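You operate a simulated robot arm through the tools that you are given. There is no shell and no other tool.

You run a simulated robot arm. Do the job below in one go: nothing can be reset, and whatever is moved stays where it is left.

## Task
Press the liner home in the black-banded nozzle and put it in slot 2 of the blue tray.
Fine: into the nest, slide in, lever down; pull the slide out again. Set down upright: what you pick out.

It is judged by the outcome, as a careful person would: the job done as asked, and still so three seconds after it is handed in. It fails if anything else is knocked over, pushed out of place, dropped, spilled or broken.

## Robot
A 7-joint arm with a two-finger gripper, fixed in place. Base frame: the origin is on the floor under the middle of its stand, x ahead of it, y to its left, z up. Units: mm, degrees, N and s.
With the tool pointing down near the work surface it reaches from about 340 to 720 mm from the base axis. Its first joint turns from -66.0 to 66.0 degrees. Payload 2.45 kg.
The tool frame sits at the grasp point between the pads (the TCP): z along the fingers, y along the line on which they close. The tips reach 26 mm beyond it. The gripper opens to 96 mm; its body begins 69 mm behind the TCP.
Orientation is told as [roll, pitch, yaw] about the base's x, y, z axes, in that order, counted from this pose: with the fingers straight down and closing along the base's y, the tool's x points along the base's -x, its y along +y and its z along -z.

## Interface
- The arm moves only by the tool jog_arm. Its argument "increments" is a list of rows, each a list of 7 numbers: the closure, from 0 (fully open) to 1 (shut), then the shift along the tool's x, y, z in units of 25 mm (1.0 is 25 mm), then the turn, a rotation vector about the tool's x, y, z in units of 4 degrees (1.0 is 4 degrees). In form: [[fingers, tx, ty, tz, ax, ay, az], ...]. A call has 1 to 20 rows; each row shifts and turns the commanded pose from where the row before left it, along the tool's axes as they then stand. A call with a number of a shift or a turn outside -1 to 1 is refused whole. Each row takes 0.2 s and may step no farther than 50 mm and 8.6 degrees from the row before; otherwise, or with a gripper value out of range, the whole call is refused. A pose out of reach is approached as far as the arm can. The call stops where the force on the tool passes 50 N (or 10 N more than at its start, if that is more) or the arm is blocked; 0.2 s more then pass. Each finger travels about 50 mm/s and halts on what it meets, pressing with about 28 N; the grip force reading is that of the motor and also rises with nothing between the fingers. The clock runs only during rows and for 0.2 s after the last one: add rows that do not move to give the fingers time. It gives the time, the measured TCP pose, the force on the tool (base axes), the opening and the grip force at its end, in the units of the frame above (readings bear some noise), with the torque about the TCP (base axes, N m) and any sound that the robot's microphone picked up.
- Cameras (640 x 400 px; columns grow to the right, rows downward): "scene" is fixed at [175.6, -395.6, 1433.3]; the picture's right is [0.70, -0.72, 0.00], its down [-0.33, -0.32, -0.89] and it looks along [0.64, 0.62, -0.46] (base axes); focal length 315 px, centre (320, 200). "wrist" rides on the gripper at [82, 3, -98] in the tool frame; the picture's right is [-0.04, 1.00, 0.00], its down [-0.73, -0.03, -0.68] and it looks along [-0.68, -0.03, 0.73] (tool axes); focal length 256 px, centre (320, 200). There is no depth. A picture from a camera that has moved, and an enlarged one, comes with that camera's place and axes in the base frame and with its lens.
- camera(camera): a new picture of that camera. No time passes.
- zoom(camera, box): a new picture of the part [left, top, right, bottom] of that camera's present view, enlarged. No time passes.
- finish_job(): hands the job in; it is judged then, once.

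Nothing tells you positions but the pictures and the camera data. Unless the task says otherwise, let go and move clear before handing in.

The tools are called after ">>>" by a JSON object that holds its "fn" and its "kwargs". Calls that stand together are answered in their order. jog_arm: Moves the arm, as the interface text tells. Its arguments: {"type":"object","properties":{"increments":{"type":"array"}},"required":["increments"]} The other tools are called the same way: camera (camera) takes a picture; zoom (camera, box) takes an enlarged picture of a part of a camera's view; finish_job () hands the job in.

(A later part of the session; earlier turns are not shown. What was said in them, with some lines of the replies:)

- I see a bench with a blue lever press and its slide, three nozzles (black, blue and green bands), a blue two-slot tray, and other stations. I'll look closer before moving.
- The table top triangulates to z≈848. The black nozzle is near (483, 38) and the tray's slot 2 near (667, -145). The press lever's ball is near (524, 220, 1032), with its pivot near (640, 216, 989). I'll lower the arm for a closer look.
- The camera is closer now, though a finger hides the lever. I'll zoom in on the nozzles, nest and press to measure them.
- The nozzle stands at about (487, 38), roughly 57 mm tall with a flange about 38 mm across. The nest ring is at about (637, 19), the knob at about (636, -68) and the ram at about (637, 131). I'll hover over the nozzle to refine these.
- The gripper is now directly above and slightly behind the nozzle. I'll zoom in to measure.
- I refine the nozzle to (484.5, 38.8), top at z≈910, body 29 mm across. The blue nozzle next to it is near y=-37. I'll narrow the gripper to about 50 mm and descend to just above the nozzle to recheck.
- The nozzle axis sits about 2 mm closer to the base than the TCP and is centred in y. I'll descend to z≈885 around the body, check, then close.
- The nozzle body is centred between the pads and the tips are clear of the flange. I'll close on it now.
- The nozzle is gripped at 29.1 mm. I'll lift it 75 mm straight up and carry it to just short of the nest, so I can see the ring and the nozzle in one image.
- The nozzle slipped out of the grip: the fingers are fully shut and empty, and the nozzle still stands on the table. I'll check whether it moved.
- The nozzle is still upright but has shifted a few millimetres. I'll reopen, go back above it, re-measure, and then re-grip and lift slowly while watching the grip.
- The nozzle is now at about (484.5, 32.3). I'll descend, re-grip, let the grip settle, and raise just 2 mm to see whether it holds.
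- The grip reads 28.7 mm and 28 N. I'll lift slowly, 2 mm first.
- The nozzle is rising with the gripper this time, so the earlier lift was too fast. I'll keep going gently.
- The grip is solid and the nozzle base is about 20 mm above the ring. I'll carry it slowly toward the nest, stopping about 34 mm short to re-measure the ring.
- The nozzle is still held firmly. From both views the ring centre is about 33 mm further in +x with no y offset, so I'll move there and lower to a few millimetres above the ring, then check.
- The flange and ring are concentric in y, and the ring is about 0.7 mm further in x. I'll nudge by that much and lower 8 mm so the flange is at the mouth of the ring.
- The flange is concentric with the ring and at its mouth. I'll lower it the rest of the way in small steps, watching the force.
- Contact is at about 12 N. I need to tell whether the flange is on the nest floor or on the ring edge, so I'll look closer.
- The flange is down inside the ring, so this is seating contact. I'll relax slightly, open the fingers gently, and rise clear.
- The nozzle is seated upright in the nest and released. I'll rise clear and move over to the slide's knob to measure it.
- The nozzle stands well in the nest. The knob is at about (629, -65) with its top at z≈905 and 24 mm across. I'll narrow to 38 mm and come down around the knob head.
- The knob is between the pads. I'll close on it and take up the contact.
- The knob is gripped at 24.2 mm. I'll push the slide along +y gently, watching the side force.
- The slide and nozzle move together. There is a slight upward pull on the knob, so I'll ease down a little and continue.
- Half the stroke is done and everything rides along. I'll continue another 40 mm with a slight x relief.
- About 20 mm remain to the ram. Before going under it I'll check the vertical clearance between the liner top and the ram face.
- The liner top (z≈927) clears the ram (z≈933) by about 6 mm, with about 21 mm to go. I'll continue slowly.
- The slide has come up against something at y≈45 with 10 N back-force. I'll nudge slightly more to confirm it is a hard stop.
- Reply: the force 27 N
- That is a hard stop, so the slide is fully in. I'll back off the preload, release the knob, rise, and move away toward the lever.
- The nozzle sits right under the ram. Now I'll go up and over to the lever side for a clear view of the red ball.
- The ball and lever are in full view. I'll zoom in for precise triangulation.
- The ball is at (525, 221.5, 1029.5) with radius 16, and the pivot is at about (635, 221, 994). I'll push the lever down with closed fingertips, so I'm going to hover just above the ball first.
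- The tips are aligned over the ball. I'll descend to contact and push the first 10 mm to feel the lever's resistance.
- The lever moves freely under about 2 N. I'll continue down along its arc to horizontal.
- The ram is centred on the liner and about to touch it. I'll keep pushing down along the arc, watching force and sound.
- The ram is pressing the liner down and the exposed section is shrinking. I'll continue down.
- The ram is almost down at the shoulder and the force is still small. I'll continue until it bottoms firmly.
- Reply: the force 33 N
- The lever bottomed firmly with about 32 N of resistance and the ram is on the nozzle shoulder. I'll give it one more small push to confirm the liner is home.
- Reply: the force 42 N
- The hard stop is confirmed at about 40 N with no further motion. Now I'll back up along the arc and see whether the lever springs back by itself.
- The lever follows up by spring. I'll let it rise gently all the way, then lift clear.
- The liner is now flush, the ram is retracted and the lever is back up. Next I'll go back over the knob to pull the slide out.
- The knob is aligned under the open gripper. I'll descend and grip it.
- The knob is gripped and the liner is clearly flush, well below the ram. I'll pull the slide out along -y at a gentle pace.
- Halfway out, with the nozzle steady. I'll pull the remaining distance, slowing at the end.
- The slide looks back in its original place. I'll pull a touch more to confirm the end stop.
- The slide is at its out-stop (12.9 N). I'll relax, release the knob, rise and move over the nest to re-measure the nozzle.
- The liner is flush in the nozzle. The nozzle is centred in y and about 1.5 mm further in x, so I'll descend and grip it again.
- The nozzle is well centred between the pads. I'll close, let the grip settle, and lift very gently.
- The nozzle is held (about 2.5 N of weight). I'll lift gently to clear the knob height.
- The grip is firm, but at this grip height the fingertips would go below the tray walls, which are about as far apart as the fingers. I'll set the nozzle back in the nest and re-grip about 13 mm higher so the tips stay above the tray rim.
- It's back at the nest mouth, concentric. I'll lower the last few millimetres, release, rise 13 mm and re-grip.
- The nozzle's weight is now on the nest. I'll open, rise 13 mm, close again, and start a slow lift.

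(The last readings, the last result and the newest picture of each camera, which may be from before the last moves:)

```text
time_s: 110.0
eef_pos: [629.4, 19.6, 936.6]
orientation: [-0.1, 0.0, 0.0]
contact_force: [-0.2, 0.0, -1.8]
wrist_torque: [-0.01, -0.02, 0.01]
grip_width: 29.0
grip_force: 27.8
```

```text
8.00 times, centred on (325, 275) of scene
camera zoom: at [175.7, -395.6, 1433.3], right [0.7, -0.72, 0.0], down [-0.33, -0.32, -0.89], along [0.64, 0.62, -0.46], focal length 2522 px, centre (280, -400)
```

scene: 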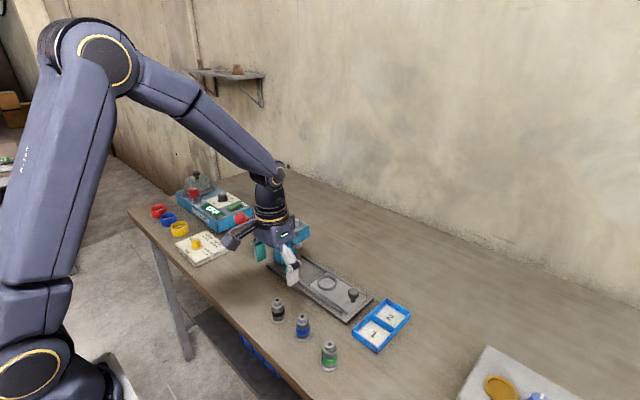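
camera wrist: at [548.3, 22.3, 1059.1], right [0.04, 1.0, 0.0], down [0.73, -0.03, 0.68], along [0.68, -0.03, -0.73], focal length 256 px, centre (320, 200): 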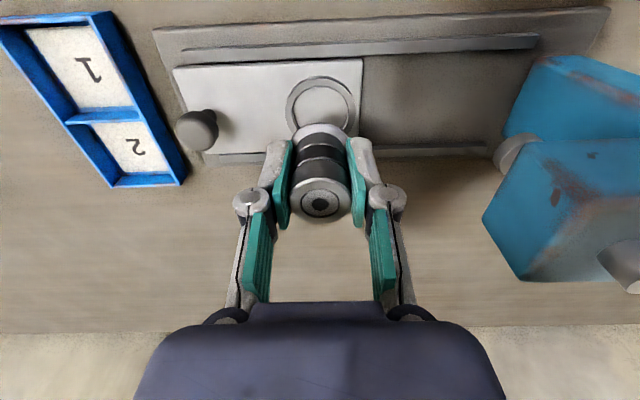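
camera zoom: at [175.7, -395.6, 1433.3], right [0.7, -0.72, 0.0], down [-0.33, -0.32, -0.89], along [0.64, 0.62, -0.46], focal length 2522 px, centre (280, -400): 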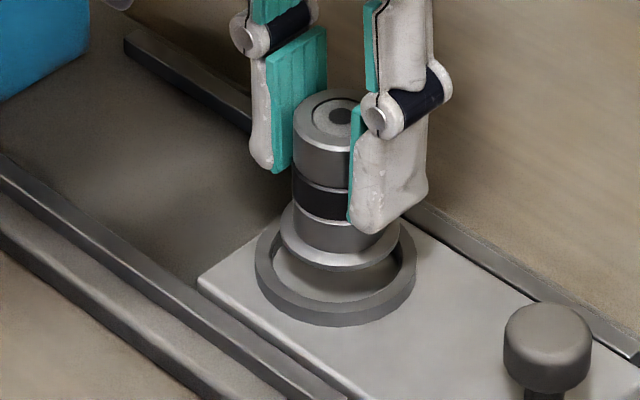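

It's held firmly with the tips well above the flange. I'll lift the remaining distance to clear the knob.

>>> {"fn": "jog_arm", "kwargs": {"increments": [[1, 0, 0, -0.06, 0, 0, 0], [1, 0, 0, -0.1, 0, 0, 0], [1, 0, 0, -0.12, 0, 0, 0], [1, 0, 0, -0.12, 0, 0, 0], [1, 0, 0, -0.12, 0, 0, 0], [1, 0, 0, -0.12, 0, 0, 0], [1, 0, 0, -0.12, 0, 0, 0], [1, 0, 0, -0.12, 0, 0, 0], [1, 0, 0, -0.12, 0, 0, 0], [1, 0, 0, -0.12, 0, 0, 0], [1, 0, 0, -0.12, 0, 0, 0], [1, 0, 0, -0.12, 0, 0, 0], [1, 0, 0, -0.08, 0, 0, 0], [1, 0, 0, 0, 0, 0, 0]]}}

>>> {"fn": "camera", "kwargs": {"camera": "wrist"}}

>>> {"fn": "zoom", "kwargs": {"camera": "wrist", "box": [0, 0, 260, 200]}}

>>> {"fn": "zoom", "kwargs": {"camera": "scene", "box": [340, 280, 430, 360]}}

```text
time_s: 113.0
eef_pos: [630.3, 19.9, 971.6]
orientation: [-0.1, 0.1, 0.0]
contact_force: [0.2, 0.2, -2.0]
wrist_torque: [0.01, -0.02, 0.01]
grip_width: 29.0
grip_force: 27.8
```

```text
taken
camera wrist: at [548.6, 21.8, 1070.3], right [0.04, 1.0, 0.0], down [0.73, -0.03, 0.68], along [0.68, -0.03, -0.73], focal length 256 px, centre (320, 200)
```

wrist: 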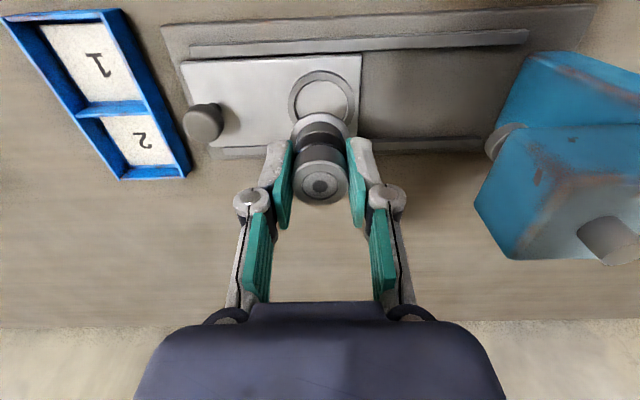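

```text
2.00 times, centred on (130, 100) of wrist
camera zoom: at [548.6, 21.8, 1070.3], right [0.04, 1.0, 0.0], down [0.73, -0.03, 0.68], along [0.68, -0.03, -0.73], focal length 512 px, centre (700, 400)
```

zoom: 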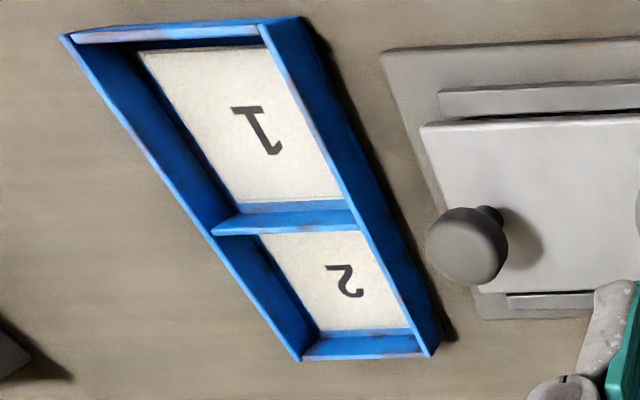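

```text
5.00 times, centred on (385, 320) of scene
camera zoom: at [175.7, -395.6, 1433.3], right [0.7, -0.72, 0.0], down [-0.33, -0.32, -0.89], along [0.64, 0.62, -0.46], focal length 1576 px, centre (-5, -400)
```

zoom: 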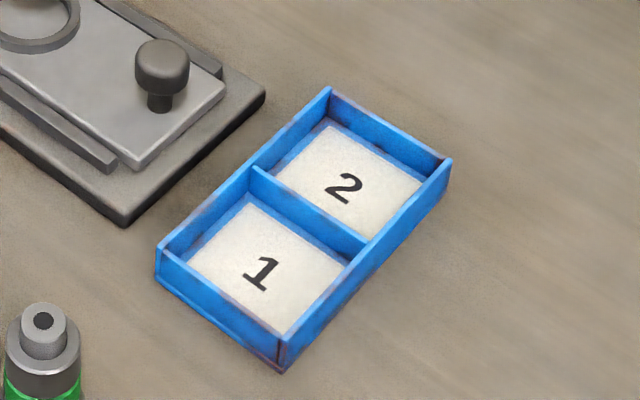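

The tray rim is at z≈872 and slot 2 is centred at about (664, -148). I'll carry the nozzle over gently, passing above the knob.

>>> {"fn": "jog_arm", "kwargs": {"increments": [[1, -0.056, -0.08, 0, 0, 0, 0], [1, -0.056, -0.16, 0, 0, 0, 0], [1, -0.056, -0.24, 0, 0, 0, 0], [1, -0.056, -0.32, 0, 0, 0, 0], [1, -0.056, -0.32, 0, 0, 0, 0], [1, -0.056, -0.32, 0, 0, 0, 0], [1, -0.056, -0.32, 0, 0, 0, 0], [1, -0.056, -0.32, 0, 0, 0, 0], [1, -0.056, -0.32, 0, 0, 0, 0], [1, -0.056, -0.32, 0, 0, 0, 0], [1, -0.056, -0.32, 0, 0, 0, 0], [1, -0.056, -0.32, 0, 0, 0, 0], [1, -0.056, -0.32, 0, 0, 0, 0], [1, -0.056, -0.32, 0, 0, 0, 0], [1, -0.056, -0.32, 0, 0, 0, 0], [1, -0.056, -0.32, 0, 0, 0, 0], [1, -0.056, -0.32, 0, 0, 0, 0], [1, -0.056, -0.32, 0, 0, 0, 0], [1, -0.056, -0.24, 0, 0, 0, 0], [1, -0.056, -0.16, 0, 0, 0, 0]]}}

>>> {"fn": "camera", "kwargs": {"camera": "wrist"}}

>>> {"fn": "zoom", "kwargs": {"camera": "scene", "box": [320, 240, 440, 350]}}

```text
time_s: 117.2
eef_pos: [657.1, -121.8, 971.2]
orientation: [0.0, 0.0, 0.0]
contact_force: [-0.1, -0.1, -2.2]
wrist_torque: [0.04, 0.02, 0.01]
grip_width: 28.9
grip_force: 27.9
```

```text
taken
camera wrist: at [576.0, -120.4, 1070.2], right [0.04, 1.0, 0.0], down [0.73, -0.03, 0.68], along [0.68, -0.03, -0.73], focal length 256 px, centre (320, 200)
```

wrist: 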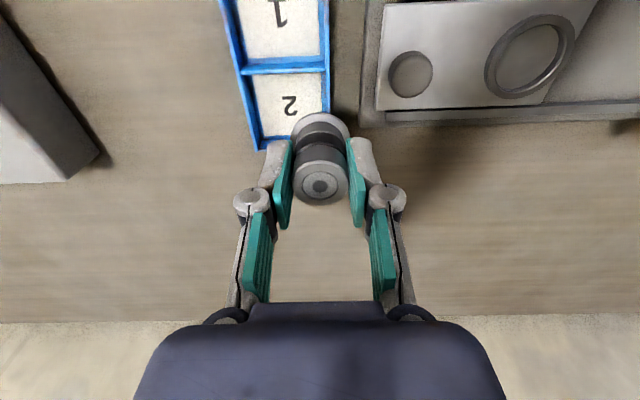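

```text
3.64 times, centred on (380, 295) of scene
camera zoom: at [175.7, -395.6, 1433.3], right [0.7, -0.72, 0.0], down [-0.33, -0.32, -0.89], along [0.64, 0.62, -0.46], focal length 1146 px, centre (102, -146)
```

zoom: 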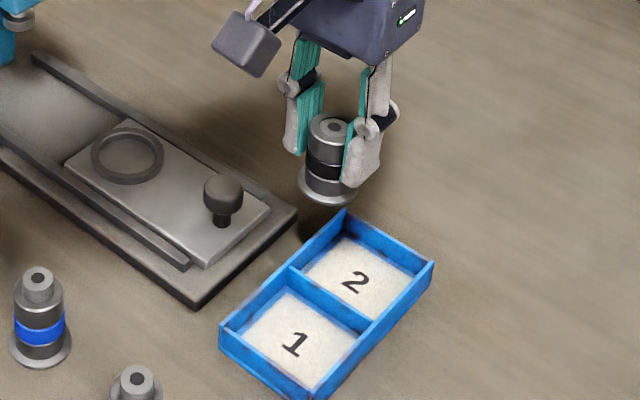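

The tray matches my estimate, with slot 2's centre at (664, -148). I'll move the last 26 mm across and recheck.

>>> {"fn": "jog_arm", "kwargs": {"increments": [[1, -0.034, -0.08, 0, 0, 0, 0], [1, -0.034, -0.16, 0, 0, 0, 0], [1, -0.034, -0.24, 0, 0, 0, 0], [1, -0.034, -0.24, 0, 0, 0, 0], [1, -0.034, -0.16, 0, 0, 0, 0], [1, -0.034, -0.1, 0, 0, 0, 0], [1, -0.034, -0.068, 0, 0, 0, 0], [1, 0, 0, 0, 0, 0, 0]]}}

>>> {"fn": "camera", "kwargs": {"camera": "wrist"}}

>>> {"fn": "zoom", "kwargs": {"camera": "wrist", "box": [240, 40, 400, 190]}}

>>> {"fn": "zoom", "kwargs": {"camera": "scene", "box": [330, 250, 430, 350]}}

```text
time_s: 119.0
eef_pos: [663.6, -149.9, 971.1]
orientation: [0.0, 0.0, 0.0]
contact_force: [0.3, -0.1, -2.1]
wrist_torque: [0.01, 0.02, 0.0]
grip_width: 29.1
grip_force: 27.4
```

```text
taken
camera wrist: at [582.9, -146.0, 1069.9], right [0.04, 1.0, 0.0], down [0.73, -0.03, 0.68], along [0.68, -0.03, -0.73], focal length 256 px, centre (320, 200)
```

wrist: 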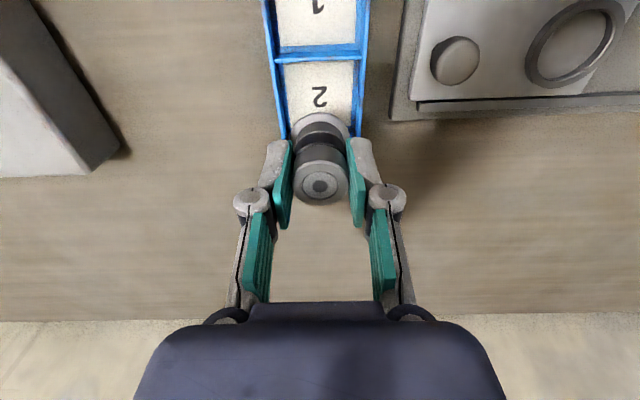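

```text
2.67 times, centred on (320, 115) of wrist
camera zoom: at [582.9, -146.0, 1069.9], right [0.04, 1.0, 0.0], down [0.73, -0.03, 0.68], along [0.68, -0.03, -0.73], focal length 683 px, centre (320, 427)
```

zoom: 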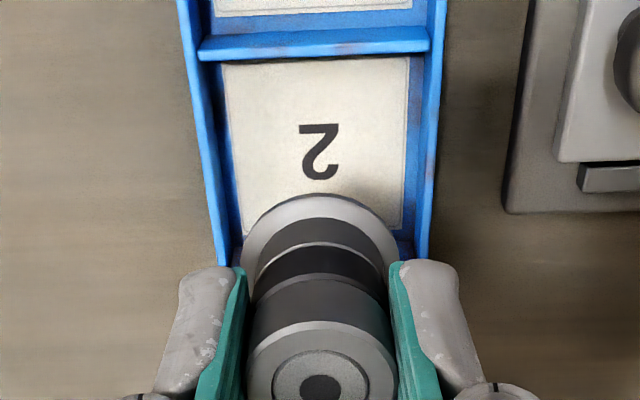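

```text
4.00 times, centred on (380, 300) of scene
camera zoom: at [175.7, -395.6, 1433.3], right [0.7, -0.72, 0.0], down [-0.33, -0.32, -0.89], along [0.64, 0.62, -0.46], focal length 1261 px, centre (80, -200)
```

zoom: 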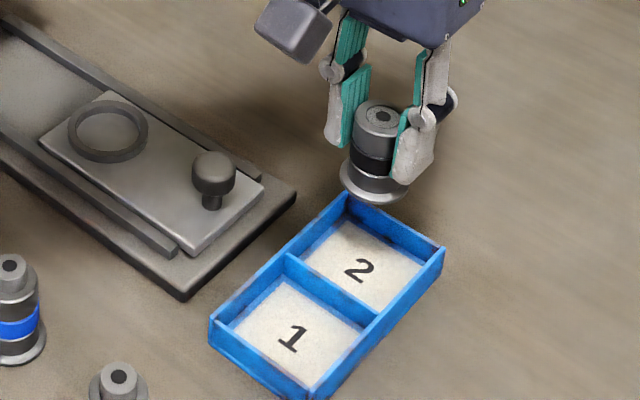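

The nozzle is lined up over slot 2. I'll lower it smoothly to just above the rim first.

>>> {"fn": "jog_arm", "kwargs": {"increments": [[1, 0, 0, 0.06, 0, 0, 0], [1, 0, 0, 0.1, 0, 0, 0], [1, 0, 0, 0.12, 0, 0, 0], [1, 0, 0, 0.12, 0, 0, 0], [1, 0, 0, 0.12, 0, 0, 0], [1, 0, 0, 0.12, 0, 0, 0], [1, 0, 0, 0.12, 0, 0, 0], [1, 0, 0, 0.12, 0, 0, 0], [1, 0, 0, 0.12, 0, 0, 0], [1, 0, 0, 0.12, 0, 0, 0], [1, 0, 0, 0.12, 0, 0, 0], [1, 0, 0, 0.12, 0, 0, 0], [1, 0, 0, 0.12, 0, 0, 0], [1, 0, 0, 0.12, 0, 0, 0], [1, 0, 0, 0.12, 0, 0, 0], [1, 0, 0, 0.08, 0, 0, 0], [1, 0, 0, 0, 0, 0, 0]]}}

>>> {"fn": "zoom", "kwargs": {"camera": "wrist", "box": [240, 40, 400, 190]}}

>>> {"fn": "zoom", "kwargs": {"camera": "scene", "box": [330, 260, 430, 340]}}

```text
time_s: 122.6
eef_pos: [664.2, -147.7, 927.2]
orientation: [0.1, -0.1, 0.0]
contact_force: [-0.4, 0.4, -1.8]
wrist_torque: [0.01, -0.05, -0.02]
grip_width: 28.6
grip_force: 27.9
```

```text
2.67 times, centred on (320, 115) of wrist
camera zoom: at [582.7, -146.5, 1024.8], right [0.04, 1.0, 0.0], down [0.73, -0.03, 0.68], along [0.68, -0.03, -0.73], focal length 683 px, centre (320, 427)
```

zoom: 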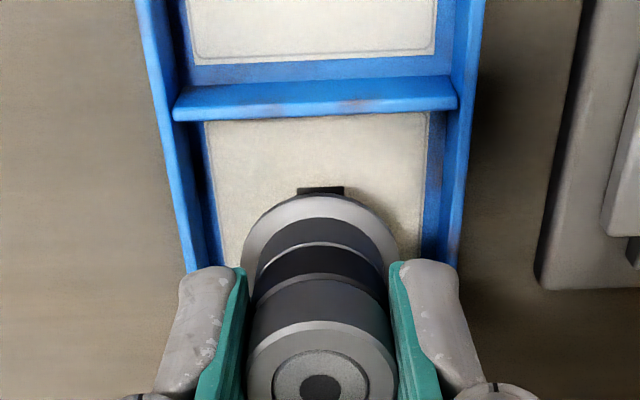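

```text
5.00 times, centred on (380, 300) of scene
camera zoom: at [175.7, -395.6, 1433.3], right [0.7, -0.72, 0.0], down [-0.33, -0.32, -0.89], along [0.64, 0.62, -0.46], focal length 1576 px, centre (20, -300)
```

zoom: 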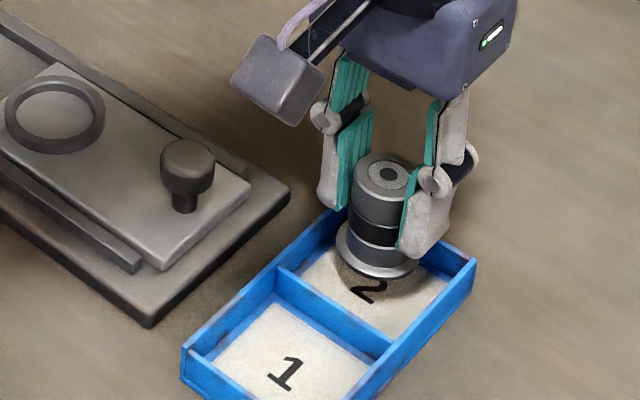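

Well centred within the slot. I'll continue lowering slowly into it.

>>> {"fn": "jog_arm", "kwargs": {"increments": [[1, 0, 0, 0.06, 0, 0, 0], [1, 0, 0, 0.08, 0, 0, 0], [1, 0, 0, 0.08, 0, 0, 0], [1, 0, 0, 0.08, 0, 0, 0], [1, 0, 0, 0.08, 0, 0, 0], [1, 0, 0, 0.08, 0, 0, 0], [1, 0, 0, 0.08, 0, 0, 0], [1, 0, 0, 0.08, 0, 0, 0], [1, 0, 0, 0.06, 0, 0, 0], [1, 0, 0, 0.04, 0, 0, 0], [1, 0, 0, 0, 0, 0, 0]]}}

>>> {"fn": "zoom", "kwargs": {"camera": "wrist", "box": [240, 40, 400, 190]}}

>>> {"fn": "zoom", "kwargs": {"camera": "scene", "box": [350, 275, 420, 330]}}

```text
time_s: 125.0
eef_pos: [663.8, -148.1, 908.1]
orientation: [0.0, -0.1, 0.1]
contact_force: [0.1, -0.4, -2.4]
wrist_torque: [-0.01, -0.02, 0.01]
grip_width: 28.9
grip_force: 28.1
```

```text
2.67 times, centred on (320, 115) of wrist
camera zoom: at [582.4, -146.1, 1006.8], right [0.04, 1.0, 0.0], down [0.73, -0.03, 0.68], along [0.68, -0.03, -0.73], focal length 683 px, centre (320, 427)
```

zoom: 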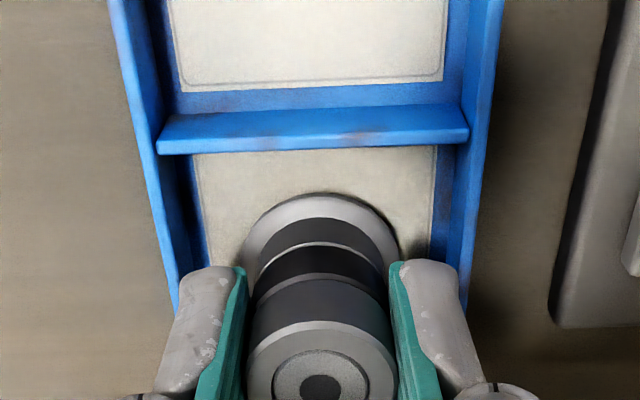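

```text
7.27 times, centred on (385, 302) of scene
camera zoom: at [175.7, -395.6, 1433.3], right [0.7, -0.72, 0.0], down [-0.33, -0.32, -0.89], along [0.64, 0.62, -0.46], focal length 2293 px, centre (-153, -546)
```

zoom: 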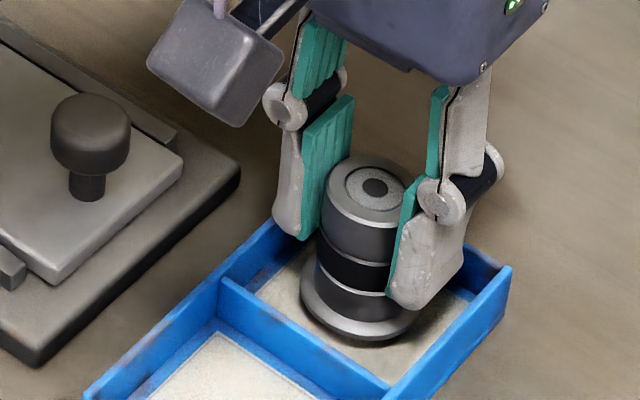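

It's nearly on the slot floor. I'll lower in sub-millimetre steps until the weight comes off.

>>> {"fn": "jog_arm", "kwargs": {"increments": [[1, 0, 0, 0.04, 0, 0, 0], [1, 0, 0, 0.04, 0, 0, 0], [1, 0, 0, 0.04, 0, 0, 0], [1, 0, 0, 0, 0, 0, 0]]}}

>>> {"fn": "zoom", "kwargs": {"camera": "scene", "box": [350, 275, 420, 330]}}

```text
time_s: 126.0
eef_pos: [663.4, -149.5, 904.6]
orientation: [-0.1, 0.0, 0.0]
contact_force: [-0.1, 0.2, -1.9]
wrist_torque: [-0.03, 0.02, 0.01]
grip_width: 28.6
grip_force: 27.6
```

```text
7.27 times, centred on (385, 302) of scene
camera zoom: at [175.7, -395.6, 1433.3], right [0.7, -0.72, 0.0], down [-0.33, -0.32, -0.89], along [0.64, 0.62, -0.46], focal length 2293 px, centre (-153, -546)
```

zoom: 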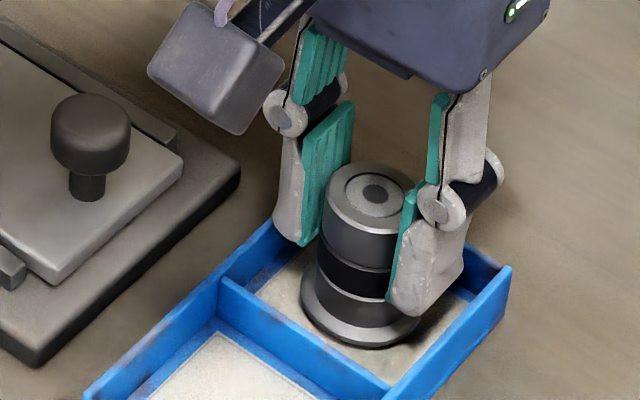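

>>> {"fn": "jog_arm", "kwargs": {"increments": [[1, 0, 0, 0.03, 0, 0, 0], [1, 0, 0, 0.03, 0, 0, 0], [1, 0, 0, 0, 0, 0, 0]]}}

>>> {"fn": "zoom", "kwargs": {"camera": "scene", "box": [350, 275, 420, 330]}}

```text
time_s: 126.8
eef_pos: [662.7, -148.5, 903.7]
orientation: [0.0, 0.0, 0.0]
contact_force: [-0.2, -0.8, -2.8]
wrist_torque: [0.0, -0.02, -0.03]
grip_width: 28.9
grip_force: 28.5
```

```text
7.27 times, centred on (385, 302) of scene
camera zoom: at [175.7, -395.6, 1433.3], right [0.7, -0.72, 0.0], down [-0.33, -0.32, -0.89], along [0.64, 0.62, -0.46], focal length 2293 px, centre (-153, -546)
```

zoom: 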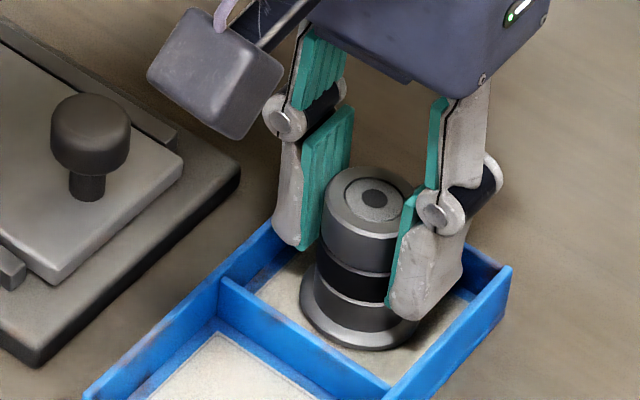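

>>> {"fn": "jog_arm", "kwargs": {"increments": [[1, 0, 0, 0.03, 0, 0, 0], [1, 0, 0, 0.03, 0, 0, 0], [1, 0, 0, 0, 0, 0, 0]]}}

>>> {"fn": "zoom", "kwargs": {"camera": "scene", "box": [350, 275, 420, 330]}}

```text
time_s: 127.6
eef_pos: [664.8, -148.8, 901.9]
orientation: [0.0, 0.0, 0.0]
contact_force: [0.0, 0.2, -0.3]
wrist_torque: [0.01, 0.04, -0.01]
grip_width: 28.5
grip_force: 28.2
```

```text
7.27 times, centred on (385, 302) of scene
camera zoom: at [175.6, -395.5, 1433.3], right [0.7, -0.72, 0.0], down [-0.33, -0.32, -0.89], along [0.64, 0.62, -0.46], focal length 2293 px, centre (-153, -546)
```

zoom: 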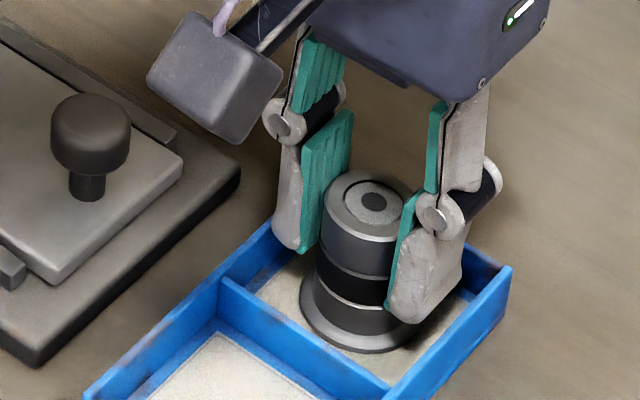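

The weight is coming off. One more half-millimetre to be sure it's fully down.

>>> {"fn": "jog_arm", "kwargs": {"increments": [[1, 0, 0, 0.016, 0, 0, 0], [1, 0, 0, 0, 0, 0, 0]]}}

```text
time_s: 128.2
eef_pos: [663.8, -149.7, 902.4]
orientation: [0.0, -0.1, 0.0]
contact_force: [-3.4, 1.7, 4.1]
wrist_torque: [0.08, 0.11, 0.03]
grip_width: 28.9
grip_force: 28.3
```

The nozzle is resting on the slot floor. I'll open the fingers gently and check before rising.

>>> {"fn": "jog_arm", "kwargs": {"increments": [[0.7, 0, 0, 0, 0, 0, 0], [0.67, 0, 0, 0, 0, 0, 0], [0.63, 0, 0, 0, 0, 0, 0], [0.58, 0, 0, 0, 0, 0, 0], [0.54, 0, 0, 0, 0, 0, 0], [0.54, 0, 0, 0, 0, 0, 0]]}}

>>> {"fn": "zoom", "kwargs": {"camera": "scene", "box": [350, 275, 420, 330]}}

>>> {"fn": "zoom", "kwargs": {"camera": "wrist", "box": [220, 40, 420, 230]}}

```text
time_s: 129.6
eef_pos: [664.6, -149.5, 902.4]
orientation: [0.0, -0.1, 0.0]
contact_force: [0.2, 0.0, 0.1]
wrist_torque: [-0.01, -0.02, 0.01]
grip_width: 44.5
grip_force: 0.0
```

```text
7.27 times, centred on (385, 302) of scene
camera zoom: at [175.6, -395.6, 1433.3], right [0.7, -0.72, 0.0], down [-0.33, -0.32, -0.89], along [0.64, 0.62, -0.46], focal length 2293 px, centre (-153, -546)
```

zoom: 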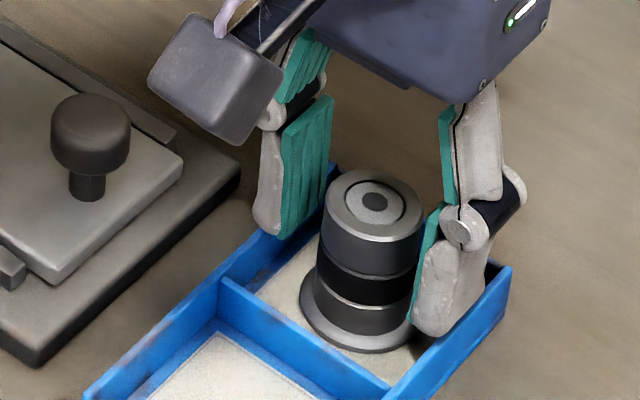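

```text
2.11 times, centred on (320, 135) of wrist
camera zoom: at [582.6, -146.5, 1000.5], right [0.04, 1.0, 0.0], down [0.73, -0.03, 0.68], along [0.68, -0.03, -0.73], focal length 539 px, centre (320, 337)
```

zoom: 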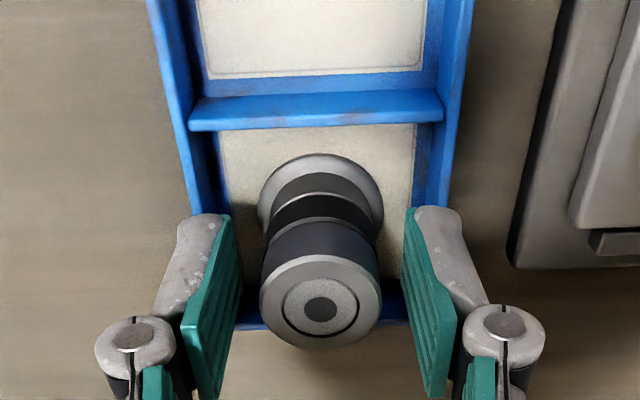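

The nozzle stands upright in slot 2, clear of both pads. I'll rise straight up and then back away.

>>> {"fn": "jog_arm", "kwargs": {"increments": [[0.54, 0, 0, -0.2, 0, 0, 0], [0.54, 0, 0, -0.4, 0, 0, 0], [0.54, 0, 0, -0.6, 0, 0, 0], [0.54, 0, 0, -0.8, 0, 0, 0], [0.54, 0, 0, -0.8, 0, 0, 0], [0.54, 0, 0, -0.8, 0, 0, 0], [0.54, 0, 0, -0.8, 0, 0, 0], [0.54, 0, 0, -0.8, 0, 0, 0], [0.54, 0, 0, -0.8, 0, 0, 0], [0.54, 0.8, 0.2, -0.6, 0, 0, 0], [0.54, 0.8, 0.2, -0.6, 0, 0, 0], [0.54, 0.8, 0.2, -0.6, 0, 0, 0], [0.54, 0.8, 0.2, -0.6, 0, 0, 0], [0.54, 0.8, 0.2, -0.6, 0, 0, 0], [0.54, 0.8, 0.2, -0.6, 0, 0, 0], [0.54, 0.8, 0.2, -0.6, 0, 0, 0], [0.54, 0, 0, 0, 0, 0, 0]]}}

>>> {"fn": "camera", "kwargs": {"camera": "scene"}}

>>> {"fn": "zoom", "kwargs": {"camera": "scene", "box": [260, 220, 430, 370]}}

>>> {"fn": "camera", "kwargs": {"camera": "wrist"}}

```text
time_s: 133.2
eef_pos: [523.6, -114.0, 1155.7]
orientation: [0.0, 0.0, 0.0]
contact_force: [0.1, 0.0, -0.5]
wrist_torque: [-0.01, -0.01, -0.02]
grip_width: 44.3
grip_force: 0.1
```

```text
taken
```

scene: 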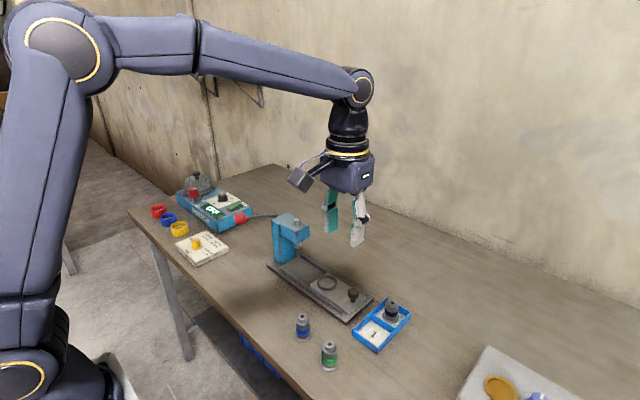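

```text
2.67 times, centred on (345, 295) of scene
camera zoom: at [175.6, -395.6, 1433.3], right [0.7, -0.72, 0.0], down [-0.33, -0.32, -0.89], along [0.64, 0.62, -0.46], focal length 841 px, centre (253, -53)
```

zoom: 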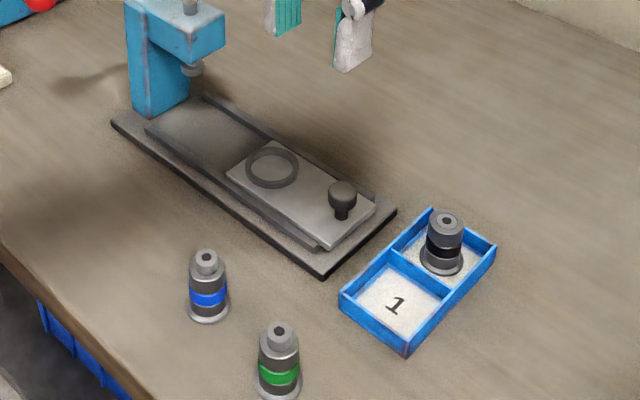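

```text
taken
camera wrist: at [442.7, -111.4, 1255.4], right [0.04, 1.0, 0.0], down [0.73, -0.03, 0.68], along [0.68, -0.03, -0.73], focal length 256 px, centre (320, 200)
```

wrist: 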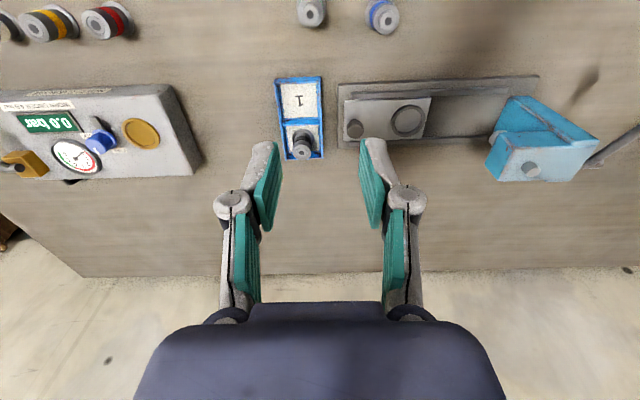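

The black-banded nozzle stands upright in slot 2 with its liner flush. The slide is back out, the lever is up, the other nozzles and the tray are undisturbed, and the gripper is clear. I'm handing the job in.

>>> {"fn": "finish_job", "kwargs": {}}

```text
The job is handed in.
```

The liner is pressed home in the black-banded nozzle, and the nozzle now stands upright in slot 2 of the blue tray. The job is handed in; no verdict came back.

- **Pressing:** I set the nozzle in the nest and pushed the slide in to its stop. I then brought the lever down until it hit a hard stop at about 40 N. In the pictures afterwards the liner is flush with the nozzle's shoulder.
- **Press left as:** the slide is pulled back out to its end stop, and the lever sprang back up by itself.
- **First pick-up:** on the first try I lifted too fast and the nozzle slipped out of the grip. It stayed upright but moved a few millimetres on the bench. I gripped it again, and slower lifts held after that.
- **Before the tray:** I put the nozzle back in the nest once to grip it higher, so the fingertips would clear the tray walls.

In the last pictures the other nozzles, the tray and the press look undisturbed, and the gripper is clear of everything.
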